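You operate a simulated robot arm through the tools that you are given. There is no shell and no other tool.

Carry out the task below with a simulated robot arm. There is one attempt and no reset: what you move stays moved.

Task
Pump two shots of gel into the blue tub.
Fine: stand it on the FILLED mat; nothing spilt; the slide ends at LOAD, the dial stays.

Only the result counts: the job must be done as asked and must still hold three seconds after the hand-in. Knocking over, shifting, dropping, spilling or breaking anything else fails it.

Robot
A 7-joint arm with a two-finger parallel gripper, fixed in place. Base frame: the origin is at the foot of the arm, x ahead of it, y to its left, z up; the work surface is at about z = 0.8. Readings come in m, degrees, newtons and seconds.
With the tool pointing down near the work surface it reaches from about 0.1 to 0.66 m from the base axis. Its first joint turns from -66.0 to 66.0 degrees. Payload 1.57 kg.
The TCP is the grasp point between the finger pads, 0.03 m short of the fingertips. In the tool frame z runs along the fingers and y along their closing line. Largest opening 0.08 m; finger width 0.017, thickness 0.012; the body of the gripper, 0.04 by 0.082 m, starts 0.08 m behind the TCP.
Orientation is that of the tool frame in the base frame, as a unit quaternion [w, x, y, z]. With the fingers straight down and closing along the base's y, the tool's x points along the base's -x, its y along +y and its z along -z.

Tools
- The arm moves only by the tool send_rows. Its argument "rows" is a list of rows, each an object of numbers (a shift or turn left out is 0, a gripper value left out holds the last): "dx", "dy", "dz": the shift along the tool's x, y, z in m; "ax", "ay", "az": the turn, a rotation vector about the tool's x, y, z in rad; "jaw": the gripper command, from -1 (shut) to 1 (fully open), values between in proportion. In form: [{"dx": .., "dy": .., "dz": .., "ax": .., "ay": .., "az": .., "jaw": ..}, ...]. A call has 1 to 20 rows; each row is the pose to reach, as a shift and turn from the pose commanded when the call began, along the tool's axes at that moment. A row lasts 0.2 s, in which the tool goes at most 0.05 m and 8.6 degrees; a call with a longer step from one row to the next is refused whole, and so is a gripper value outside its range. Where a pose cannot be reached the arm comes as near as it can. A force on the tool above 70 N (or 10 N above the force at the start of the call, whichever is more), or a blocked arm, ends the call early, and 0.2 s more pass. The fingers move at their own pace (about 0.072 m/s each) and stop on an object; they squeeze with about 29 N. The grip force told is the motor's: it shows also when the fingers shut on nothing. Time passes only in rows, and 0.2 s behind the last, so rows that repeat a pose let the fingers close. It gives the time, the measured TCP pose, the force on the tool (base axes), the opening and the grip force at its end, in the units of the frame above (readings bear some noise), with the torque about the TCP (base axes, N m) and any sound that the robot's microphone picked up.
- Cameras (640 x 400 px; columns grow to the right, rows downward): "scene" is fixed at [0.0718, 0.4619, 1.4042]; the picture's right is [-0.48, -0.88, 0.00], its down [-0.64, 0.35, -0.68] and it looks along [0.60, -0.32, -0.73] (base axes); focal length 328 px, centre (320, 200). "wrist" rides on the gripper at [0.072, -0.007, -0.122] in the tool frame; the picture's right is [0.09, 1.00, 0.00], its down [-0.84, 0.08, -0.54] and it looks along [-0.54, 0.05, 0.84] (tool axes); focal length 238 px, centre (320, 200). There is no depth. A picture from a camera that has moved, and an enlarged one, comes with that camera's place and axes in the base frame and with its lens.
- camera(camera): a new picture of that camera. No time passes.
- zoom(camera, box): a new picture of the part [left, top, right, bottom] of that camera's present view, enlarged. No time passes.
- finish_job(): hands the job in; it is judged then, once.

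Places have to be worked out from the pictures, the camera data and where the tool is seen. Open the gripper and draw the arm clear of the work before you hand the job in, unless the task says otherwise.

The tools are called after "Emit:" as a command line: name --argument value ..., lists and objects as JSON in quotes. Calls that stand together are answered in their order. send_rows: Moves the arm, as the interface text tells. Its arguments: {"type":"object","properties":{"rows":{"type":"array"}},"required":["rows"]} The other tools are called the same way: camera (camera) takes a picture; zoom (camera, box) takes an enlarged picture of a part of a camera's view; finish_job () hands the job in.

At the start:

```text
time_s: 0.0
position: [0.376, 0.2833, 1.1505]
orientation: [-0.001, -0.001, 1.0, 0.0]
force: [0.5, -0.6, 0.4]
wrist_torque: [-0.02, -0.01, 0.01]
grip_width: 0.08
grip_force: 0.1
```

scene: 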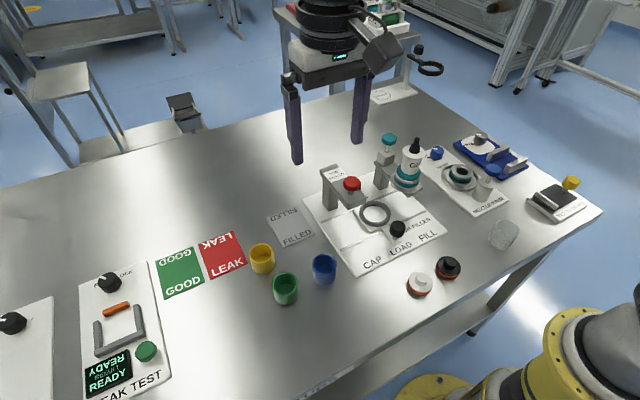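
wrist: 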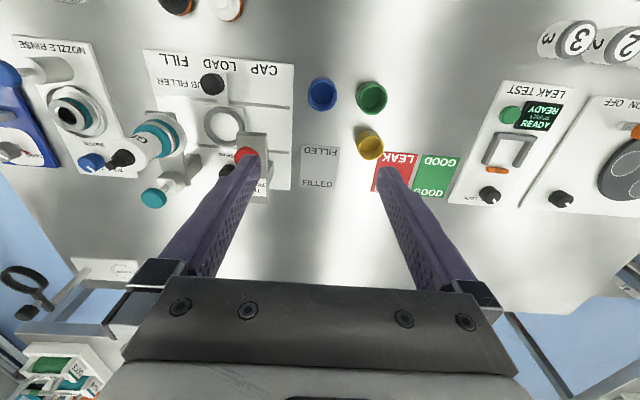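

I begin with close views of the filler and the tubs to understand the device.

Emit:
zoom --camera "scene" --box '[290, 120, 460, 280]'

Emit:
zoom --camera "wrist" --box '[130, 40, 310, 220]'

Emit:
zoom --camera "scene" --box '[240, 200, 360, 320]'

Emit:
zoom --camera "scene" --box '[410, 120, 600, 260]'

```text
2.50 times, centred on (375, 200) of scene
camera zoom: at [0.0718, 0.4619, 1.4042], right [-0.48, -0.88, 0.0], down [-0.64, 0.35, -0.68], along [0.6, -0.32, -0.73], focal length 821 px, centre (182, 200)
```

zoom: 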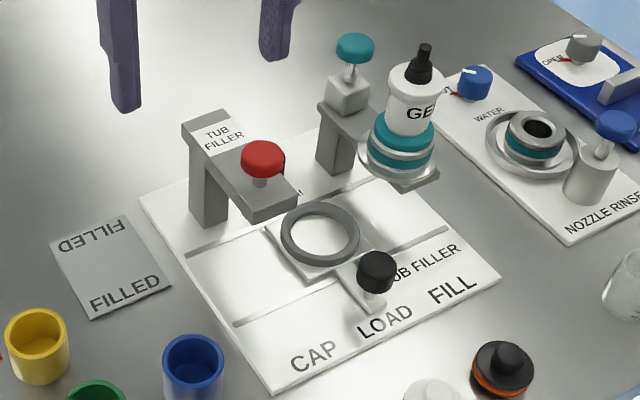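

```text
2.22 times, centred on (220, 130) of wrist
camera zoom: at [0.3058, 0.2785, 1.2724], right [-0.09, 1.0, 0.0], down [0.84, 0.08, 0.54], along [0.54, 0.05, -0.84], focal length 530 px, centre (542, 356)
```

zoom: 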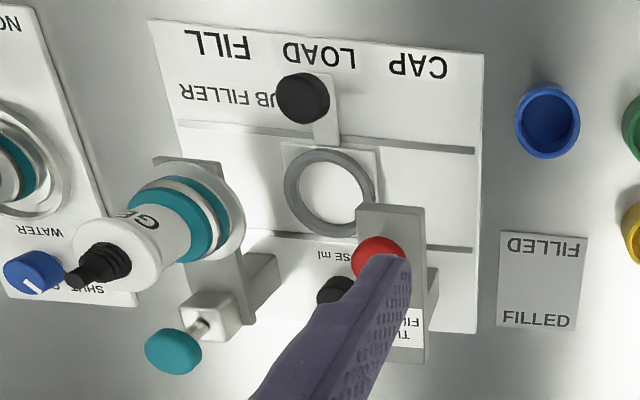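

```text
3.33 times, centred on (300, 260) of scene
camera zoom: at [0.0718, 0.4619, 1.4042], right [-0.48, -0.88, 0.0], down [-0.64, 0.35, -0.68], along [0.6, -0.32, -0.73], focal length 1094 px, centre (387, 0)
```

zoom: 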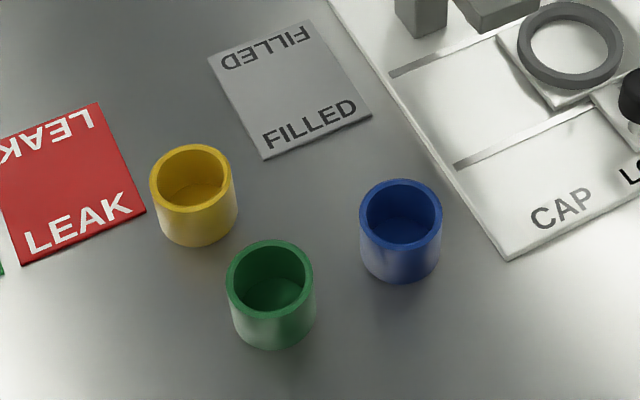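

```text
2.86 times, centred on (505, 190) of scene
camera zoom: at [0.0718, 0.4619, 1.4042], right [-0.48, -0.88, 0.0], down [-0.64, 0.35, -0.68], along [0.6, -0.32, -0.73], focal length 938 px, centre (-209, 229)
```

zoom: 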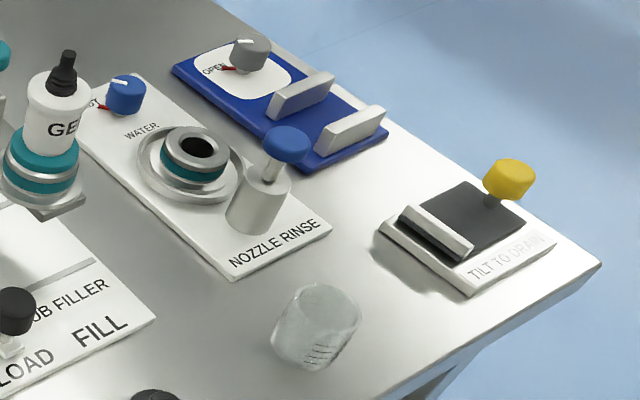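

The filler sits ahead of the arm: the ring slide is at LOAD near (0.45, 0.11), the teal plunger near (0.52, 0.04, 0.965) and the bottle near (0.443, 0.044), with the blue tub about at (0.375, 0.287). I move to a tilted viewpoint in front of the filler to see heights and clearances.

Emit:
send_rows --rows '[{"dx": 0.013, "dy": -0.03, "dz": 0.017, "ay": -0.09, "jaw": 1}, {"dx": 0.026, "dy": -0.06, "dz": 0.034, "ay": -0.18}, {"dx": 0.039, "dy": -0.09, "dz": 0.051, "ay": -0.27}, {"dx": 0.052, "dy": -0.12, "dz": 0.068, "ay": -0.36}, {"dx": 0.065, "dy": -0.15, "dz": 0.085, "ay": -0.45}, {"dx": 0.076, "dy": -0.173, "dz": 0.1, "ay": -0.5}, {"dx": 0.076, "dy": -0.173, "dz": 0.1, "ay": -0.5}]'

Emit:
camera --camera "wrist"

Emit:
camera --camera "scene"

```text
time_s: 1.6
position: [0.3018, 0.1111, 1.0492]
orientation: [0.248, 0.0, 0.969, 0.0]
force: [-0.4, -0.6, 0.2]
wrist_torque: [-0.02, -0.02, 0.0]
grip_width: 0.0803
grip_force: 0.0
```

```text
taken
camera wrist: at [0.1798, 0.1054, 1.1224], right [-0.08, 1.0, -0.04], down [0.47, 0.08, 0.88], along [0.88, 0.05, -0.48], focal length 238 px, centre (320, 200)
```

wrist: 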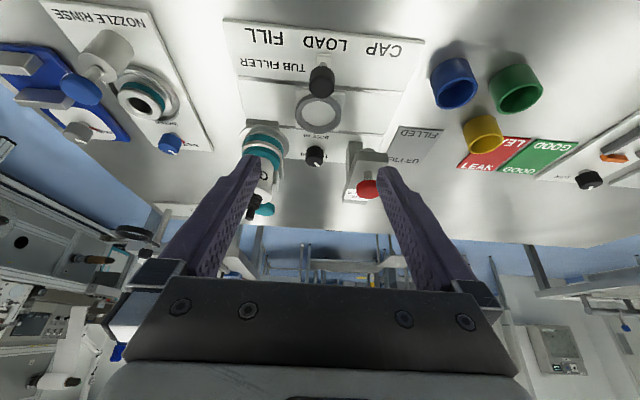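

```text
taken
```

scene: 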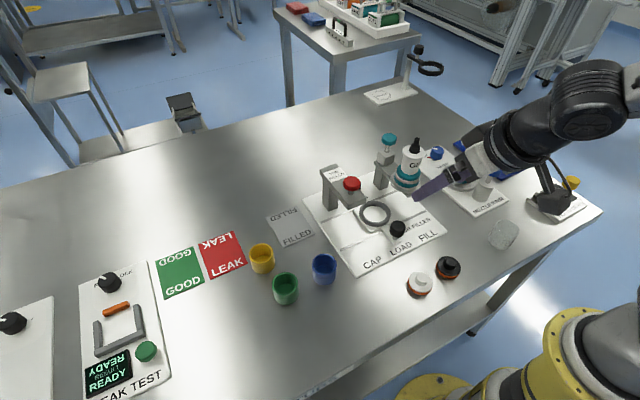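

The arm is clear in front; I zoom into the filler from this viewpoint.

Emit:
zoom --camera "wrist" --box '[220, 10, 440, 220]'

Emit:
zoom --camera "wrist" --box '[230, 110, 330, 220]'

Emit:
zoom --camera "scene" --box '[300, 120, 440, 280]'

```text
1.90 times, centred on (330, 115) of wrist
camera zoom: at [0.1798, 0.1054, 1.1224], right [-0.08, 1.0, -0.04], down [0.47, 0.08, 0.88], along [0.88, 0.05, -0.48], focal length 454 px, centre (301, 362)
```

zoom: 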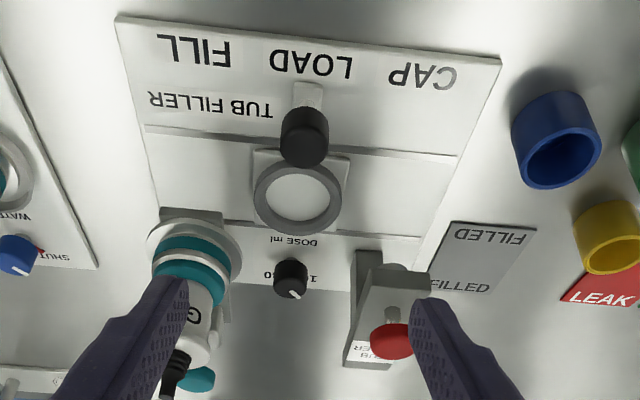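

```text
3.64 times, centred on (280, 165) of wrist
camera zoom: at [0.1798, 0.1054, 1.1224], right [-0.08, 1.0, -0.04], down [0.47, 0.08, 0.88], along [0.88, 0.05, -0.48], focal length 867 px, centre (466, 327)
```

zoom: 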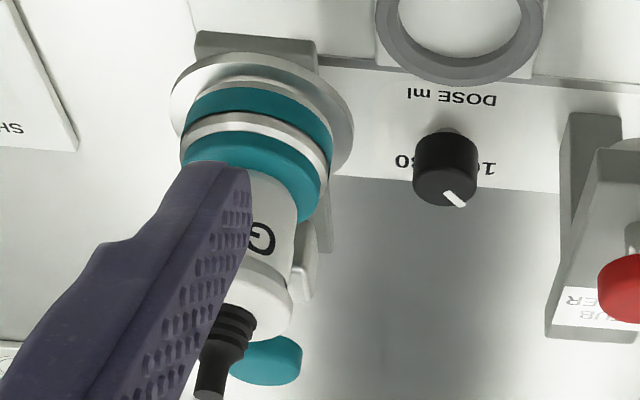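

```text
2.50 times, centred on (370, 200) of scene
camera zoom: at [0.0718, 0.4619, 1.4042], right [-0.48, -0.88, 0.0], down [-0.64, 0.35, -0.68], along [0.6, -0.32, -0.73], focal length 821 px, centre (195, 200)
```

zoom: 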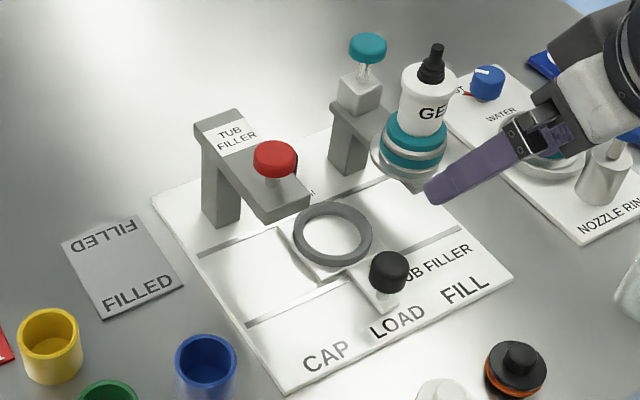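

From both views I get: ring seat (0.4515, 0.110), slide knob (0.3735, 0.111, 0.848), nozzle disc at FILL (y≈0.044, radius ≈0.035, z≈0.89), blue tub about (0.376, 0.287), about 0.05 m wide and 0.038 m high. The disc is close to LOAD, so I will handle the tub with the tool leaned back 40°; I move there now, in front of the blue tub, to refine its position.

Emit:
send_rows --rows '[{"dx": 0.0106, "dy": 0.0352, "dz": 0.0145, "ay": -0.04}, {"dx": 0.0213, "dy": 0.0704, "dz": 0.0289, "ay": -0.08}, {"dx": 0.0319, "dy": 0.1056, "dz": 0.0434, "ay": -0.12}, {"dx": 0.0426, "dy": 0.1408, "dz": 0.0578, "ay": -0.16}, {"dx": 0.0532, "dy": 0.176, "dz": 0.0723, "ay": -0.198}, {"dx": 0.0532, "dy": 0.176, "dz": 0.0723, "ay": -0.198}]'

Emit:
camera --camera "wrist"

Emit:
camera --camera "scene"

```text
time_s: 3.0
position: [0.289, 0.2868, 0.9631]
orientation: [0.343, 0.0, 0.94, 0.0]
force: [-0.7, -0.5, -0.1]
wrist_torque: [-0.01, 0.0, -0.02]
grip_width: 0.08
grip_force: 0.0
```

```text
taken
camera wrist: at [0.1558, 0.2815, 1.0091], right [-0.07, 1.0, -0.06], down [0.29, 0.08, 0.95], along [0.95, 0.05, -0.3], focal length 238 px, centre (320, 200)
```

wrist: 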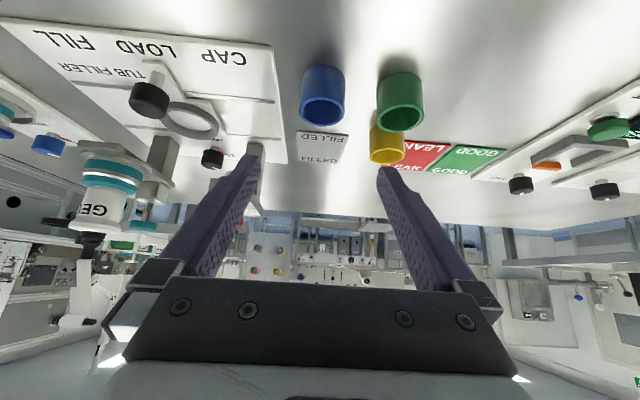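

```text
taken
```

scene: 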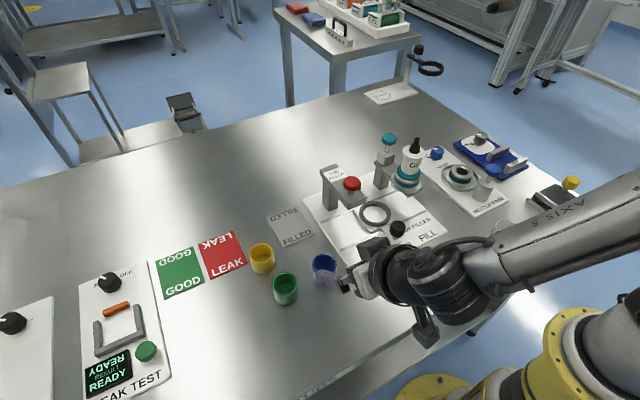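

The 40° lean is reachable. I zoom on the blue tub from both cameras.

Emit:
zoom --camera "wrist" --box '[270, 50, 370, 140]'

Emit:
zoom --camera "scene" --box '[280, 230, 370, 310]'

Emit:
zoom --camera "wrist" --box '[20, 50, 280, 230]'

```text
4.44 times, centred on (320, 95) of wrist
camera zoom: at [0.1558, 0.2815, 1.0091], right [-0.07, 1.0, -0.06], down [0.29, 0.08, 0.95], along [0.95, 0.05, -0.3], focal length 1059 px, centre (320, 667)
```

zoom: 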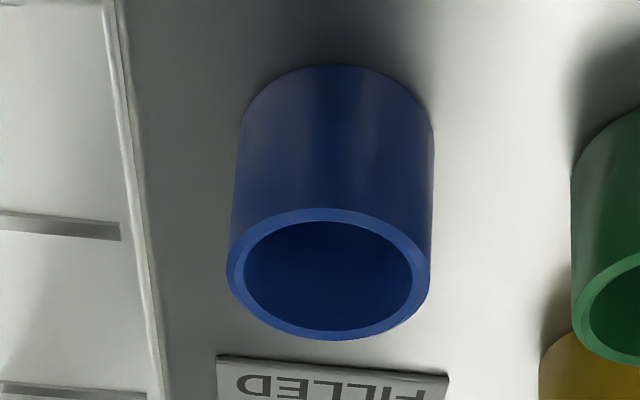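

```text
5.00 times, centred on (325, 270) of scene
camera zoom: at [0.0718, 0.4619, 1.4042], right [-0.48, -0.88, 0.0], down [-0.64, 0.35, -0.68], along [0.6, -0.32, -0.73], focal length 1642 px, centre (295, -150)
```

zoom: 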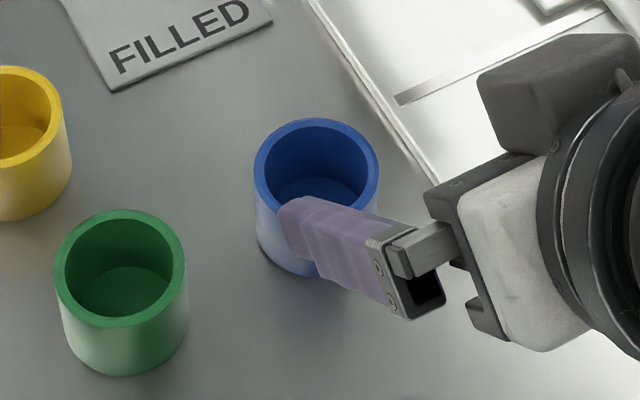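

```text
2.22 times, centred on (150, 140) of wrist
camera zoom: at [0.1558, 0.2815, 1.0091], right [-0.07, 1.0, -0.06], down [0.29, 0.08, 0.95], along [0.95, 0.05, -0.3], focal length 530 px, centre (698, 333)
```

zoom: 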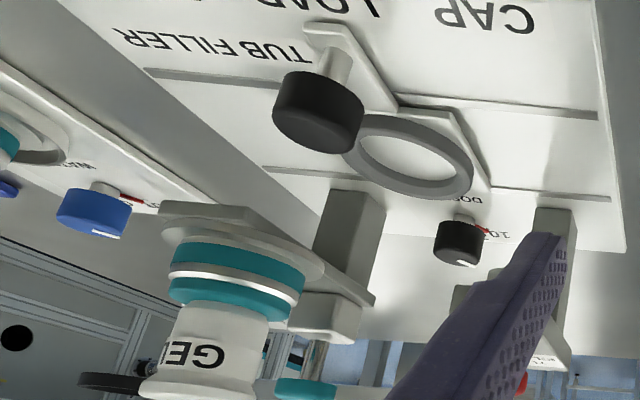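

The rim centre triangulates to (0.377, 0.2875, 0.838): tub is 0.050 m wide and 0.038 m high. I look closer at the ring seat to learn its height before choosing the grip height.

Emit:
zoom --camera "scene" --box '[345, 190, 415, 240]'

Emit:
zoom --camera "wrist" --box '[130, 55, 230, 145]'

Emit:
zoom --camera "wrist" --box '[60, 120, 180, 240]'

```text
8.00 times, centred on (380, 215) of scene
camera zoom: at [0.0718, 0.4619, 1.4042], right [-0.48, -0.88, 0.0], down [-0.64, 0.35, -0.68], along [0.6, -0.32, -0.73], focal length 2627 px, centre (-160, 80)
```

zoom: 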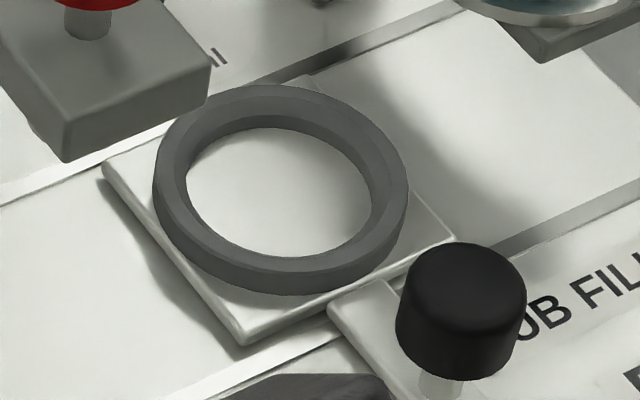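

```text
4.44 times, centred on (180, 100) of wrist
camera zoom: at [0.1558, 0.2815, 1.0091], right [-0.07, 1.0, -0.06], down [0.29, 0.08, 0.95], along [0.95, 0.05, -0.3], focal length 1059 px, centre (942, 644)
```

zoom: 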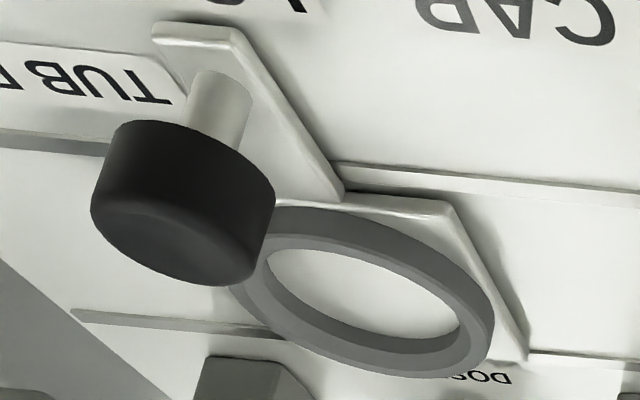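

```text
3.33 times, centred on (120, 180) of wrist
camera zoom: at [0.1558, 0.2815, 1.0091], right [-0.07, 1.0, -0.06], down [0.29, 0.08, 0.95], along [0.95, 0.05, -0.3], focal length 794 px, centre (987, 267)
```

zoom: 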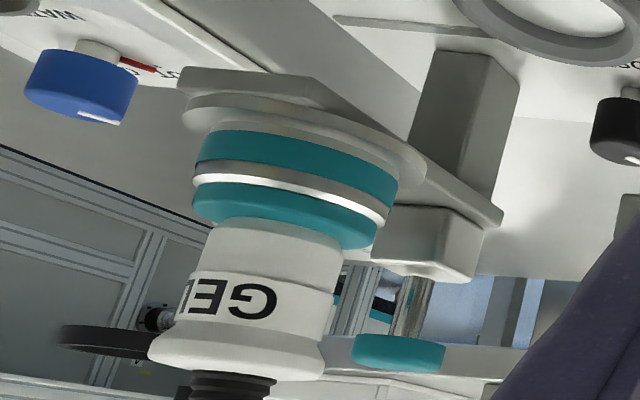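

The seat is a thin plate with a ring about 12 mm tall, so I will grip the tub in its upper half. I now yaw the tool 15° (so it stays clear of the nozzle disc later) and go to a pre-grasp just behind and above the blue tub.

Emit:
send_rows --rows '[{"dx": 0.0053, "dy": 0.0047, "dz": 0.0262, "ax": 0.0561, "az": 0.0668, "jaw": 0.75}, {"dx": 0.0106, "dy": 0.0095, "dz": 0.0523, "ax": 0.1122, "az": 0.1337}, {"dx": 0.0159, "dy": 0.0142, "dz": 0.0785, "ax": 0.1683, "az": 0.2005}, {"dx": 0.0159, "dy": 0.0142, "dz": 0.0785, "ax": 0.1683, "az": 0.2005}]'

Emit:
camera --camera "wrist"

Emit:
zoom --camera "scene" --box '[250, 200, 450, 360]'

```text
time_s: 4.0
position: [0.3276, 0.3, 0.8904]
orientation: [0.34, 0.125, 0.931, -0.046]
force: [-0.5, 0.2, 0.3]
wrist_torque: [-0.01, 0.0, 0.0]
grip_width: 0.07
grip_force: 0.0
```

```text
taken
camera wrist: at [0.1976, 0.3301, 0.9376], right [0.19, 0.98, -0.06], down [0.3, 0.0, 0.95], along [0.93, -0.2, -0.3], focal length 238 px, centre (320, 200)
```

wrist: 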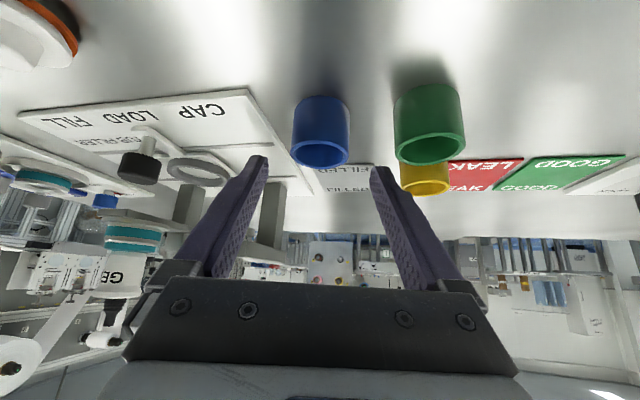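

```text
2.50 times, centred on (350, 280) of scene
camera zoom: at [0.0718, 0.4619, 1.4042], right [-0.48, -0.88, 0.0], down [-0.64, 0.35, -0.68], along [0.6, -0.32, -0.73], focal length 821 px, centre (245, 0)
```

zoom: 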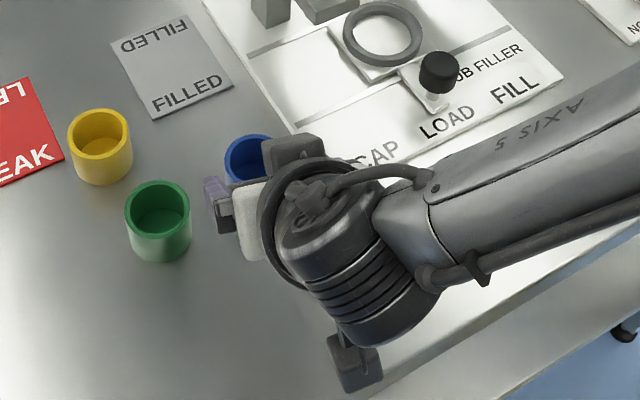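

The tub appears centred between the fingertips. I advance 6 cm along the tool axis so the fingers straddle it, still open.

Emit:
send_rows --rows '[{"dz": 0.02}, {"dz": 0.04}, {"dz": 0.06}, {"dz": 0.06}]'

Emit:
camera --camera "wrist"

Emit:
zoom --camera "scene" --box '[270, 220, 370, 300]'

```text
time_s: 5.0
position: [0.3646, 0.2905, 0.8456]
orientation: [0.339, 0.124, 0.931, -0.045]
force: [0.5, 0.2, 0.4]
wrist_torque: [0.01, 0.0, 0.04]
grip_width: 0.0698
grip_force: 0.1
```

```text
taken
camera wrist: at [0.2347, 0.3204, 0.8918], right [0.19, 0.98, -0.06], down [0.3, 0.0, 0.95], along [0.93, -0.2, -0.3], focal length 238 px, centre (320, 200)
```

wrist: 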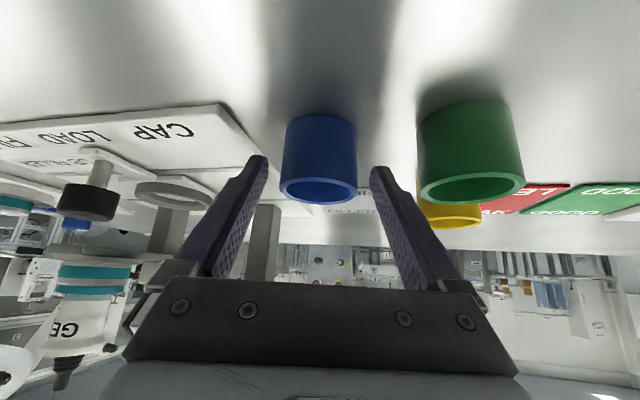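

```text
5.00 times, centred on (320, 260) of scene
camera zoom: at [0.0718, 0.4619, 1.4042], right [-0.48, -0.88, 0.0], down [-0.64, 0.35, -0.68], along [0.6, -0.32, -0.73], focal length 1642 px, centre (320, -100)
```

zoom: 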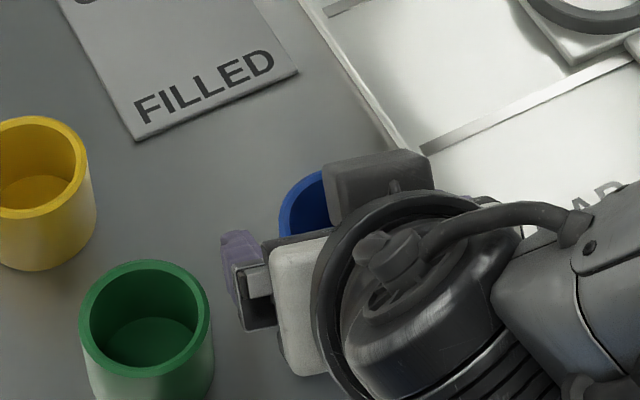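

The projected grasp point matches the tub (rim centre seen where expected, centred in column). I close the gripper and hold a few rows.

Emit:
send_rows --rows '[{"jaw": 0.4}, {"jaw": 0.2}, {"jaw": -1}, {"jaw": -1}, {"jaw": -1}]'

Emit:
camera --camera "wrist"

```text
time_s: 6.2
position: [0.3653, 0.2902, 0.8445]
orientation: [0.339, 0.123, 0.932, -0.045]
force: [-0.6, -0.4, -0.9]
wrist_torque: [0.0, -0.02, 0.04]
grip_width: 0.0469
grip_force: 28.8
```

```text
taken
camera wrist: at [0.2345, 0.3204, 0.8921], right [0.19, 0.98, -0.06], down [0.3, 0.0, 0.95], along [0.93, -0.2, -0.3], focal length 238 px, centre (320, 200)
```

wrist: 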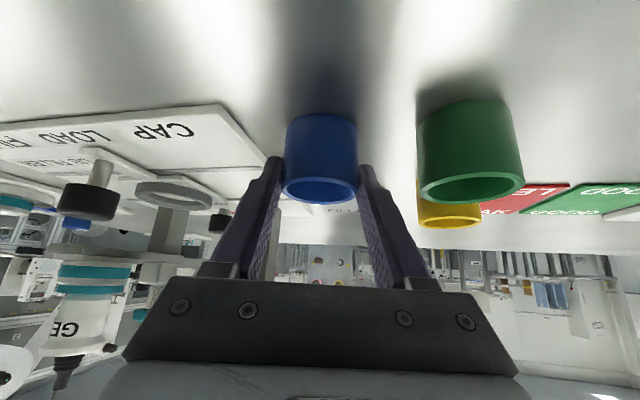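

The grip holds at 0.047 m with 28.8 N. I lift straight up a little and check that the tub follows without tilting.

Emit:
send_rows --rows '[{"dx": -0.0129, "dz": -0.0153}, {"dx": -0.0257, "dz": -0.0306}, {"dx": -0.0257, "dz": -0.0306}]'

Emit:
camera --camera "wrist"

Emit:
zoom --camera "scene" --box '[250, 200, 450, 360]'

```text
time_s: 7.0
position: [0.3652, 0.2905, 0.8858]
orientation: [0.339, 0.123, 0.932, -0.045]
force: [1.0, -1.3, -1.4]
wrist_torque: [-0.02, 0.04, -0.02]
grip_width: 0.0466
grip_force: 29.3
```

```text
taken
camera wrist: at [0.2354, 0.3205, 0.9324], right [0.19, 0.98, -0.06], down [0.3, 0.0, 0.95], along [0.93, -0.2, -0.3], focal length 238 px, centre (320, 200)
```

wrist: 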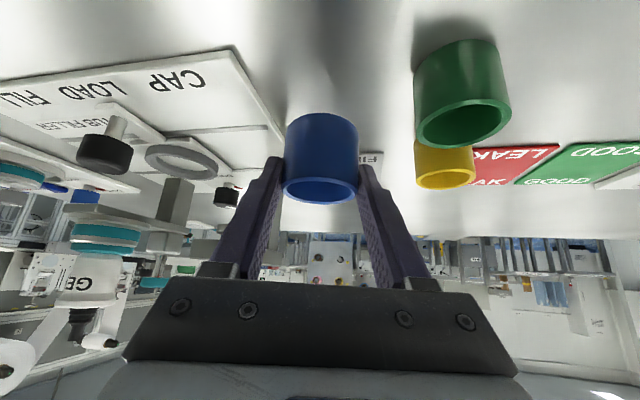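

```text
2.50 times, centred on (350, 280) of scene
camera zoom: at [0.0718, 0.4619, 1.4042], right [-0.48, -0.88, 0.0], down [-0.64, 0.35, -0.68], along [0.6, -0.32, -0.73], focal length 821 px, centre (245, 0)
```

zoom: 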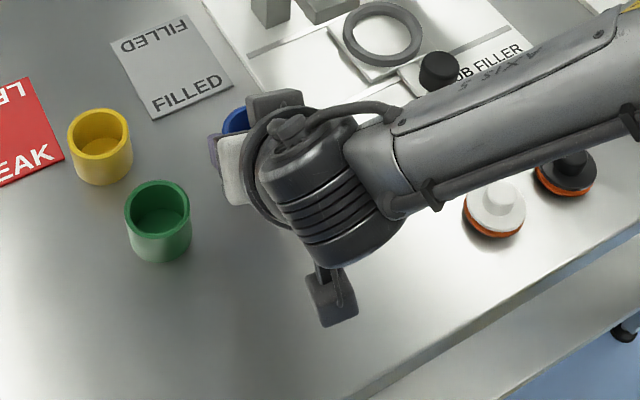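

The tub followed cleanly. I zoom in on it to measure where exactly its axis sits relative to the tool.

Emit:
zoom --camera "wrist" --box '[260, 90, 380, 220]'

Emit:
zoom --camera "wrist" --box '[60, 90, 260, 220]'

```text
3.08 times, centred on (320, 155) of wrist
camera zoom: at [0.2354, 0.3205, 0.9324], right [0.19, 0.98, -0.06], down [0.3, 0.0, 0.95], along [0.93, -0.2, -0.3], focal length 733 px, centre (320, 338)
```

zoom: 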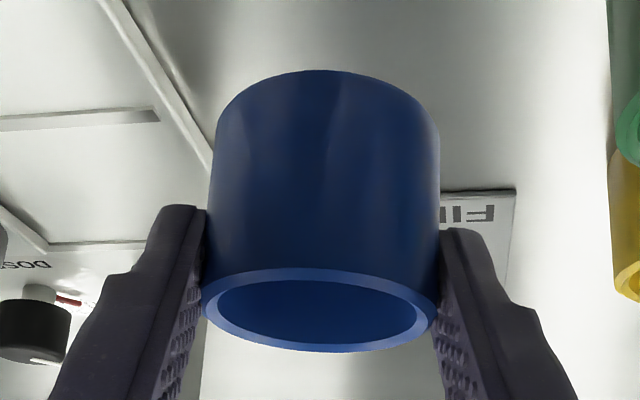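

```text
3.08 times, centred on (160, 155) of wrist
camera zoom: at [0.2354, 0.3205, 0.9324], right [0.19, 0.98, -0.06], down [0.3, 0.0, 0.95], along [0.93, -0.2, -0.3], focal length 733 px, centre (812, 338)
```

zoom: 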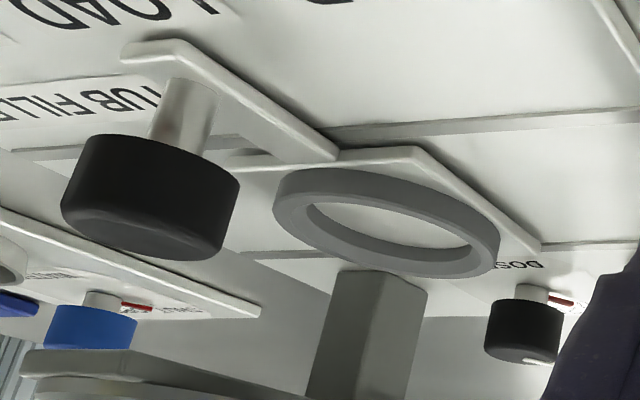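

The tub sits centred in the grip. To clear both the nozzle disc and the red arm with more margin at LOAD, I want a 50° lean; so I set the tub back down where it stood and open, then regrasp.

Emit:
send_rows --rows '[{"dx": 0.0129, "dz": 0.0153}, {"dx": 0.0254, "dz": 0.0302}, {"dx": 0.0254, "dz": 0.0302}, {"dx": 0.0254, "dz": 0.0302, "jaw": 0.3}, {"dx": 0.0254, "dz": 0.0302, "jaw": 0.75}, {"dx": 0.0254, "dz": 0.0302, "jaw": 0.75}]'

Emit:
zoom --camera "wrist" --box '[240, 90, 400, 240]'

```text
time_s: 8.4
position: [0.3646, 0.2903, 0.8458]
orientation: [0.34, 0.123, 0.931, -0.044]
force: [-0.1, 0.2, 0.7]
wrist_torque: [-0.05, -0.01, 0.0]
grip_width: 0.07
grip_force: 0.1
```

```text
2.67 times, centred on (320, 165) of wrist
camera zoom: at [0.2347, 0.3201, 0.893], right [0.19, 0.98, -0.06], down [0.3, 0.0, 0.95], along [0.93, -0.2, -0.3], focal length 636 px, centre (320, 293)
```

zoom: 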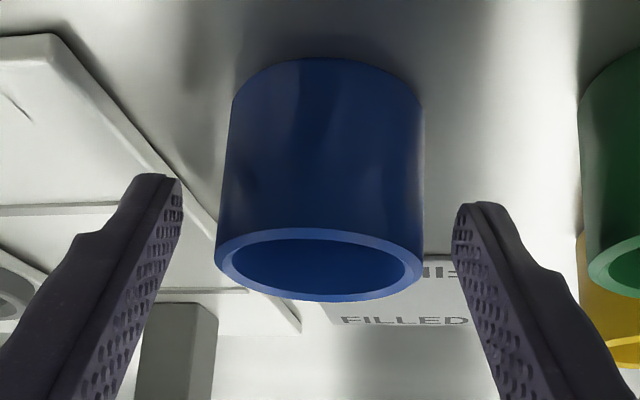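

The tub stands where it was. I rotate the tool about the tub's axis line to a 50° lean with the fingers still straddling it, then close.

Emit:
send_rows --rows '[{"dx": 0.0014, "dz": 0.0004, "ay": -0.0582}, {"dx": 0.0027, "dz": 0.0007, "ay": -0.1163}, {"dx": 0.0041, "dz": 0.0011, "ay": -0.1745}, {"dx": 0.0041, "dz": 0.0011, "ay": -0.1745}, {"dx": 0.0041, "dz": 0.0011, "ay": -0.1745, "jaw": 0.4}, {"dx": 0.0041, "dz": 0.0011, "ay": -0.1745, "jaw": 0.2}, {"dx": 0.0041, "dz": 0.0011, "ay": -0.1745, "jaw": -1}, {"dx": 0.0041, "dz": 0.0011, "ay": -0.1745, "jaw": -1}]'

Emit:
zoom --camera "wrist" --box '[240, 90, 400, 240]'

Emit:
camera --camera "scene"

```text
time_s: 10.2
position: [0.3626, 0.2913, 0.8423]
orientation: [0.419, 0.119, 0.899, -0.055]
force: [-0.6, 0.2, 1.0]
wrist_torque: [-0.04, -0.02, 0.0]
grip_width: 0.0465
grip_force: 29.0
```

```text
2.67 times, centred on (320, 165) of wrist
camera zoom: at [0.2263, 0.3225, 0.8659], right [0.2, 0.98, -0.07], down [0.14, 0.04, 0.99], along [0.97, -0.21, -0.13], focal length 636 px, centre (320, 293)
```

zoom: 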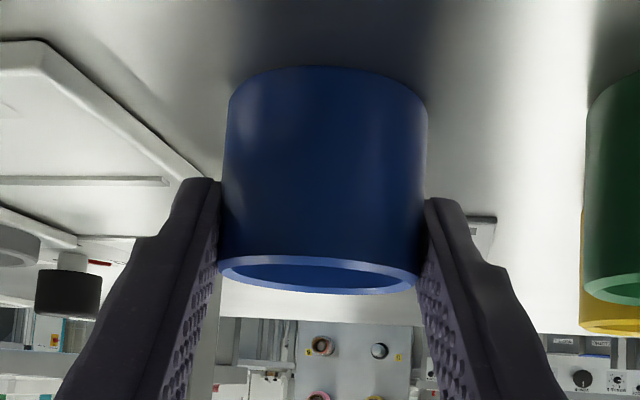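

```text
taken
```

scene: 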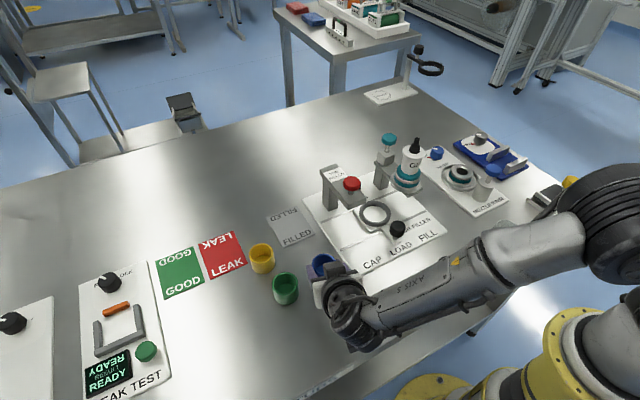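

The regrasp is good. I lift 5 cm and swing toward LOAD, stopping in front of the red arm's side at about y = 0.19 to look at the ring from close by.

Emit:
send_rows --rows '[{"dx": -0.0192, "dz": -0.016}, {"dx": -0.0383, "dz": -0.0321}, {"dx": -0.0436, "dy": -0.0231, "dz": -0.0258}, {"dx": -0.0489, "dy": -0.0461, "dz": -0.0195}, {"dx": -0.0542, "dy": -0.0692, "dz": -0.0132}, {"dx": -0.0595, "dy": -0.0922, "dz": -0.0069}, {"dx": -0.0595, "dy": -0.0922, "dz": -0.0069}]'

Emit:
camera --camera "wrist"

Emit:
camera --camera "scene"

```text
time_s: 11.8
position: [0.3698, 0.1951, 0.8921]
orientation: [0.419, 0.118, 0.899, -0.055]
force: [-0.8, -0.8, 0.1]
wrist_torque: [0.01, 0.0, 0.01]
grip_width: 0.0465
grip_force: 29.4
```

```text
taken
camera wrist: at [0.2342, 0.2255, 0.9155], right [0.2, 0.98, -0.07], down [0.14, 0.04, 0.99], along [0.97, -0.21, -0.13], focal length 238 px, centre (320, 200)
```

wrist: 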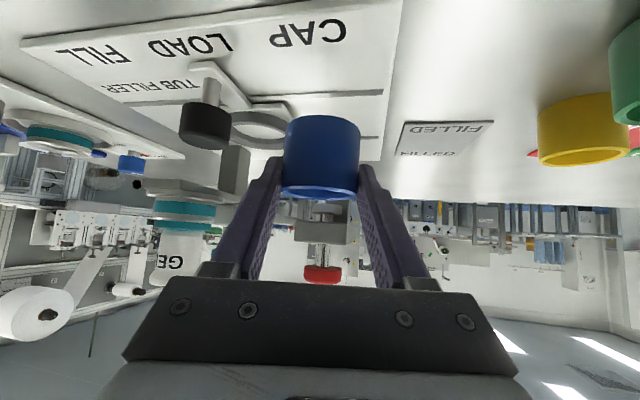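

```text
taken
```

scene: 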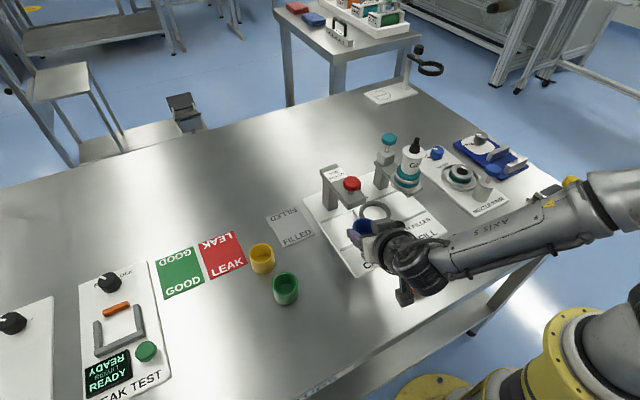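

The path is clear so far. I zoom in on the ring, knob and red arm from here to fix their positions.

Emit:
zoom --camera "wrist" --box '[160, 60, 300, 170]'

Emit:
zoom --camera "wrist" --box '[130, 140, 290, 290]'

Emit:
zoom --camera "scene" --box '[310, 160, 450, 290]'

Emit:
zoom --camera "wrist" --box '[270, 100, 380, 290]'

```text
3.64 times, centred on (230, 115) of wrist
camera zoom: at [0.2342, 0.2255, 0.9155], right [0.2, 0.98, -0.07], down [0.14, 0.04, 0.99], along [0.97, -0.21, -0.13], focal length 867 px, centre (647, 509)
```

zoom: 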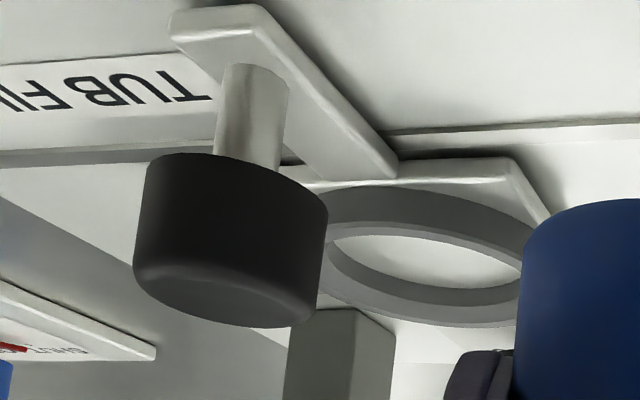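

```text
2.67 times, centred on (210, 215) of wrist
camera zoom: at [0.2342, 0.2255, 0.9155], right [0.2, 0.98, -0.07], down [0.14, 0.04, 0.99], along [0.97, -0.21, -0.13], focal length 636 px, centre (613, 160)
```

zoom: 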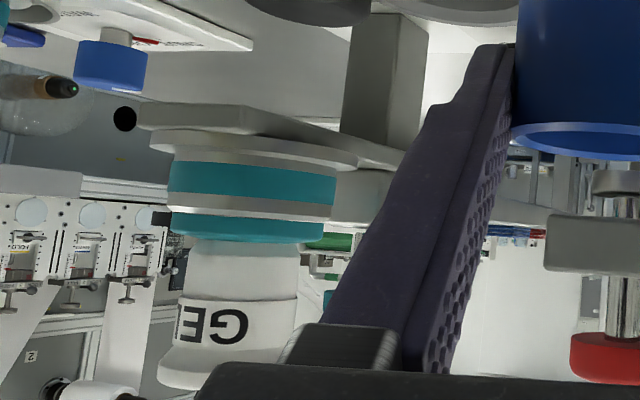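

```text
3.08 times, centred on (380, 225) of scene
camera zoom: at [0.0718, 0.4619, 1.4042], right [-0.48, -0.88, 0.0], down [-0.64, 0.35, -0.68], along [0.6, -0.32, -0.73], focal length 1010 px, centre (135, 123)
```

zoom: 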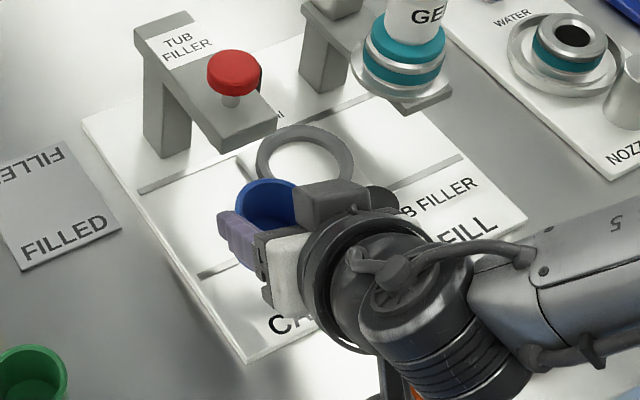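

```text
2.11 times, centred on (325, 195) of wrist
camera zoom: at [0.2342, 0.2255, 0.9155], right [0.2, 0.98, -0.07], down [0.14, 0.04, 0.99], along [0.97, -0.21, -0.13], focal length 502 px, centre (310, 210)
```

zoom: 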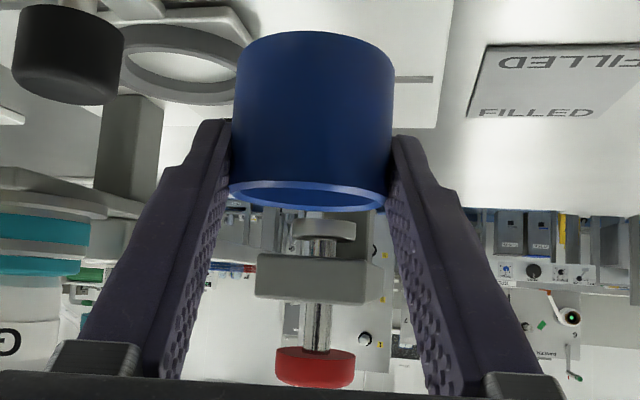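

Pad under the red arm hangs at z≈0.89, the fill plate underside is ≈0.88, and the ring centre is about (0.452, 0.108, top 0.82). I advance diagonally to a point just short of the ring, still high enough to pass over the knob.

Emit:
send_rows --rows '[{"dx": -0.0111, "dy": -0.0192, "dz": 0.0132}, {"dx": -0.0221, "dy": -0.0384, "dz": 0.0264}, {"dx": -0.0332, "dy": -0.0576, "dz": 0.0396}, {"dx": -0.0332, "dy": -0.0576, "dz": 0.0396}]'

Emit:
camera --camera "wrist"

Emit:
zoom --camera "scene" --box '[310, 140, 470, 290]'

```text
time_s: 12.8
position: [0.4045, 0.1238, 0.8913]
orientation: [0.419, 0.119, 0.898, -0.055]
force: [-0.4, 0.7, -1.0]
wrist_torque: [0.01, -0.01, 0.0]
grip_width: 0.046
grip_force: 29.4
```

```text
taken
camera wrist: at [0.269, 0.1563, 0.9157], right [0.2, 0.98, -0.07], down [0.14, 0.04, 0.99], along [0.97, -0.21, -0.13], focal length 238 px, centre (320, 200)
```

wrist: 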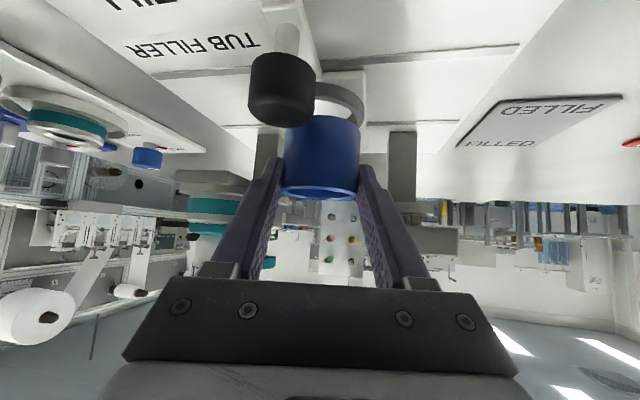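

```text
2.67 times, centred on (390, 215) of scene
camera zoom: at [0.0718, 0.4619, 1.4042], right [-0.48, -0.88, 0.0], down [-0.64, 0.35, -0.68], along [0.6, -0.32, -0.73], focal length 876 px, centre (133, 160)
```

zoom: 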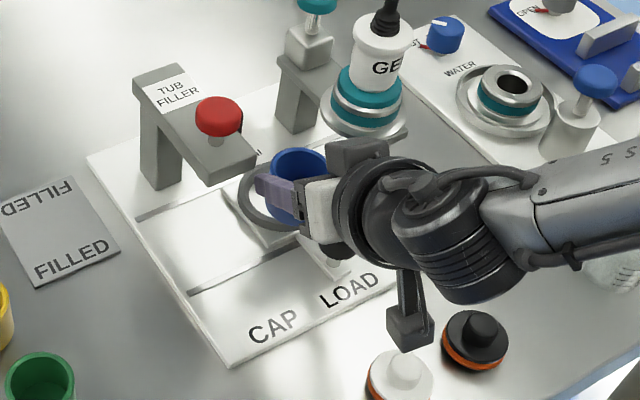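

Clear on all sides. I move the last 3–4 cm to just above the ring (tub bottom about 9 mm over the ring top).

Emit:
send_rows --rows '[{"dx": -0.0019, "dy": -0.0013, "dz": 0.0131}, {"dx": -0.0037, "dy": -0.0026, "dz": 0.0262}, {"dx": -0.0056, "dy": -0.0039, "dz": 0.0393}, {"dx": -0.0056, "dy": -0.0039, "dz": 0.0393}]'

Emit:
zoom --camera "wrist" --box '[220, 40, 420, 220]'

Emit:
zoom --camera "scene" --box '[345, 180, 425, 250]'

```text
time_s: 13.8
position: [0.4375, 0.1127, 0.8704]
orientation: [0.419, 0.118, 0.899, -0.055]
force: [-0.1, 0.0, 0.0]
wrist_torque: [0.02, -0.01, 0.02]
grip_width: 0.0462
grip_force: 29.1
```

```text
2.22 times, centred on (320, 130) of wrist
camera zoom: at [0.3005, 0.1436, 0.894], right [0.2, 0.98, -0.07], down [0.14, 0.04, 0.99], along [0.97, -0.21, -0.13], focal length 530 px, centre (320, 356)
```

zoom: 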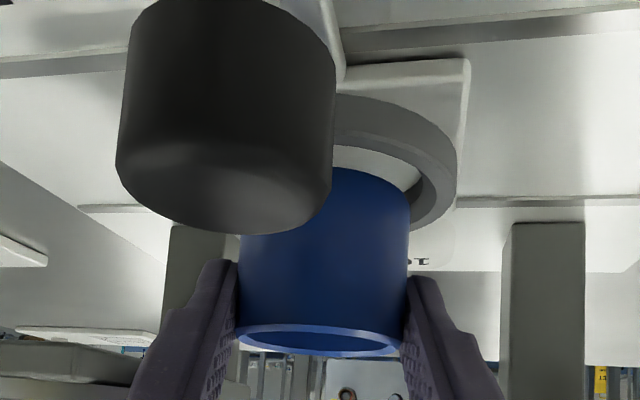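

```text
5.71 times, centred on (385, 215) of scene
camera zoom: at [0.0718, 0.4619, 1.4042], right [-0.48, -0.88, 0.0], down [-0.64, 0.35, -0.68], along [0.6, -0.32, -0.73], focal length 1876 px, centre (-51, 114)
```

zoom: 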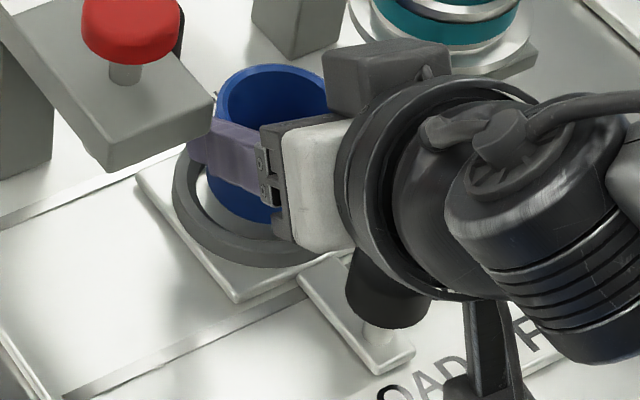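

The tub hovers over the ring, nearly centred. I zoom in once more on the gap between ring and tub before lowering.

Emit:
zoom --camera "wrist" --box '[310, 70, 380, 140]'

Emit:
zoom --camera "scene" --box '[360, 185, 400, 235]'

```text
5.71 times, centred on (345, 105) of wrist
camera zoom: at [0.3005, 0.1436, 0.894], right [0.2, 0.98, -0.07], down [0.14, 0.04, 0.99], along [0.97, -0.21, -0.13], focal length 1362 px, centre (177, 743)
```

zoom: 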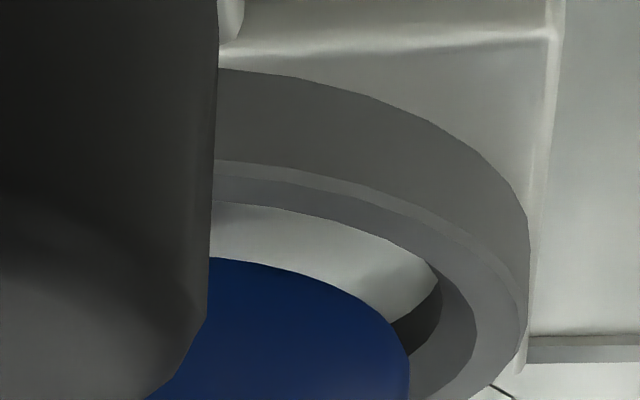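

```text
8.00 times, centred on (380, 210) of scene
camera zoom: at [0.0718, 0.4619, 1.4042], right [-0.48, -0.88, 0.0], down [-0.64, 0.35, -0.68], along [0.6, -0.32, -0.73], focal length 2627 px, centre (-160, 120)
```

zoom: 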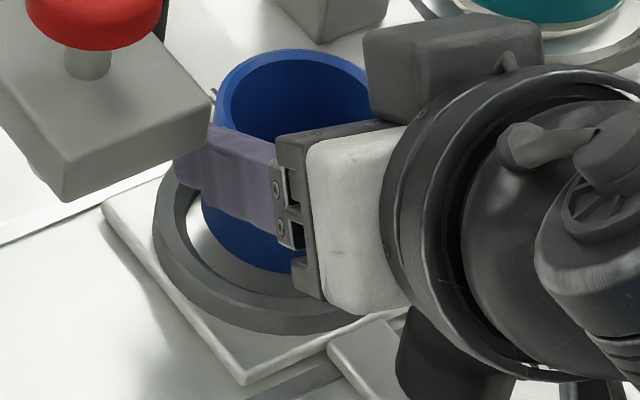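

The ring has a lead-in chamfer and the tub looks centred to within 1–2 mm. I lower it 12 mm in small steps, watching the force.

Emit:
send_rows --rows '[{"dx": 0.0031, "dy": 0.0002, "dz": 0.0025}, {"dx": 0.0062, "dy": 0.0004, "dz": 0.0051}, {"dx": 0.0093, "dy": 0.0005, "dz": 0.0076}, {"dx": 0.0093, "dy": 0.0005, "dz": 0.0076}]'

Emit:
zoom --camera "wrist" --box '[220, 40, 420, 220]'

Emit:
zoom --camera "scene" --box '[360, 185, 400, 235]'

```text
time_s: 14.8
position: [0.4365, 0.1132, 0.8594]
orientation: [0.419, 0.118, 0.899, -0.055]
force: [-1.2, 0.5, -0.4]
wrist_torque: [-0.02, 0.01, 0.03]
grip_width: 0.0458
grip_force: 28.8
```

```text
2.22 times, centred on (320, 130) of wrist
camera zoom: at [0.3004, 0.1441, 0.8823], right [0.2, 0.98, -0.07], down [0.14, 0.04, 0.99], along [0.97, -0.21, -0.13], focal length 530 px, centre (320, 356)
```

zoom: 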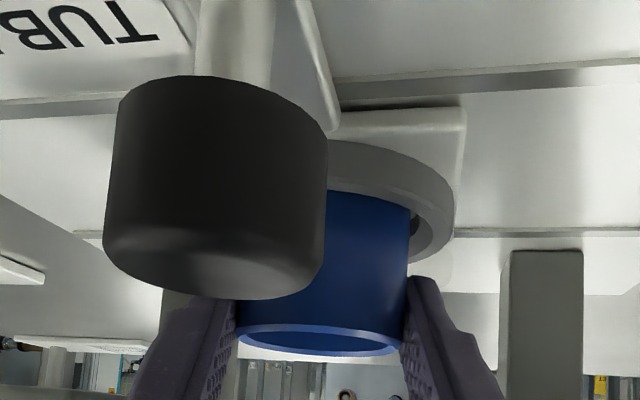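

```text
8.00 times, centred on (380, 210) of scene
camera zoom: at [0.0718, 0.4619, 1.4042], right [-0.48, -0.88, 0.0], down [-0.64, 0.35, -0.68], along [0.6, -0.32, -0.73], focal length 2627 px, centre (-160, 120)
```

zoom: 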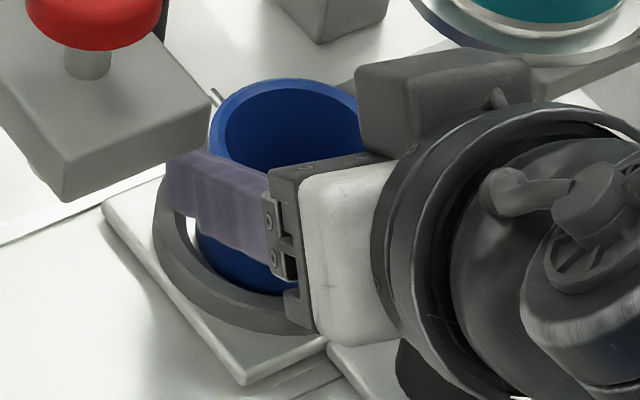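

No contact; the tub is entering the ring. I continue down in 2 mm steps, looking for seat contact.

Emit:
send_rows --rows '[{"dx": 0.0015, "dz": 0.0013}, {"dx": 0.0023, "dz": 0.0019}, {"dx": 0.0031, "dz": 0.0026}, {"dx": 0.0031, "dz": 0.0026}]'

```text
time_s: 15.8
position: [0.4384, 0.1131, 0.8588]
orientation: [0.422, 0.119, 0.897, -0.054]
force: [0.4, -0.4, 19.2]
wrist_torque: [-0.2, -0.18, -0.14]
grip_width: 0.0456
grip_force: 28.7
```

Contact: 19 N upward after less than 1 mm of travel. I look to see whether the tub is on the seat floor or caught on the ring.

Emit:
zoom --camera "wrist" --box '[310, 80, 380, 150]'

Emit:
zoom --camera "scene" --box '[360, 185, 400, 235]'

Emit:
zoom --camera "wrist" --box '[220, 40, 420, 220]'

```text
5.71 times, centred on (345, 115) of wrist
camera zoom: at [0.302, 0.1448, 0.8804], right [0.2, 0.98, -0.07], down [0.13, 0.04, 0.99], along [0.97, -0.21, -0.12], focal length 1362 px, centre (177, 686)
```

zoom: 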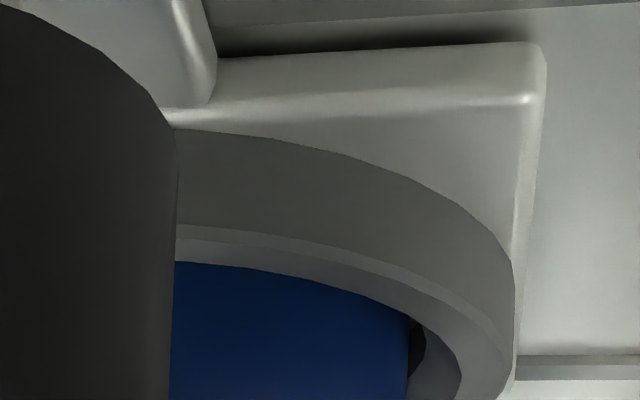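

```text
8.00 times, centred on (380, 210) of scene
camera zoom: at [0.0715, 0.4618, 1.4043], right [-0.48, -0.88, 0.0], down [-0.64, 0.35, -0.68], along [0.6, -0.32, -0.73], focal length 2627 px, centre (-160, 120)
```

zoom: 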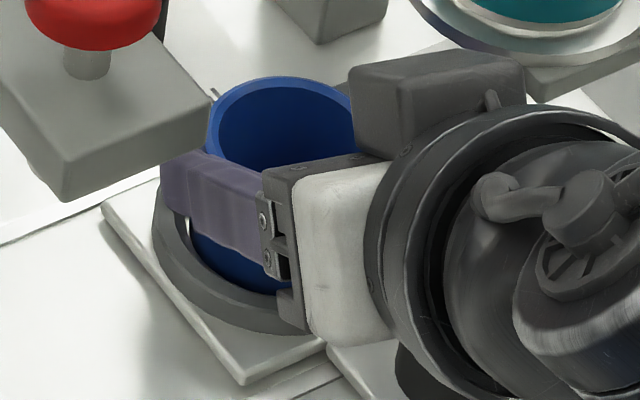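

```text
2.22 times, centred on (320, 130) of wrist
camera zoom: at [0.302, 0.1448, 0.8804], right [0.2, 0.98, -0.07], down [0.13, 0.04, 0.99], along [0.97, -0.21, -0.12], focal length 530 px, centre (320, 356)
```

zoom: 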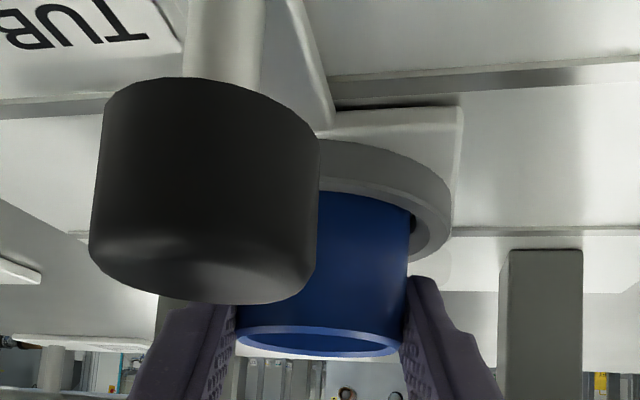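

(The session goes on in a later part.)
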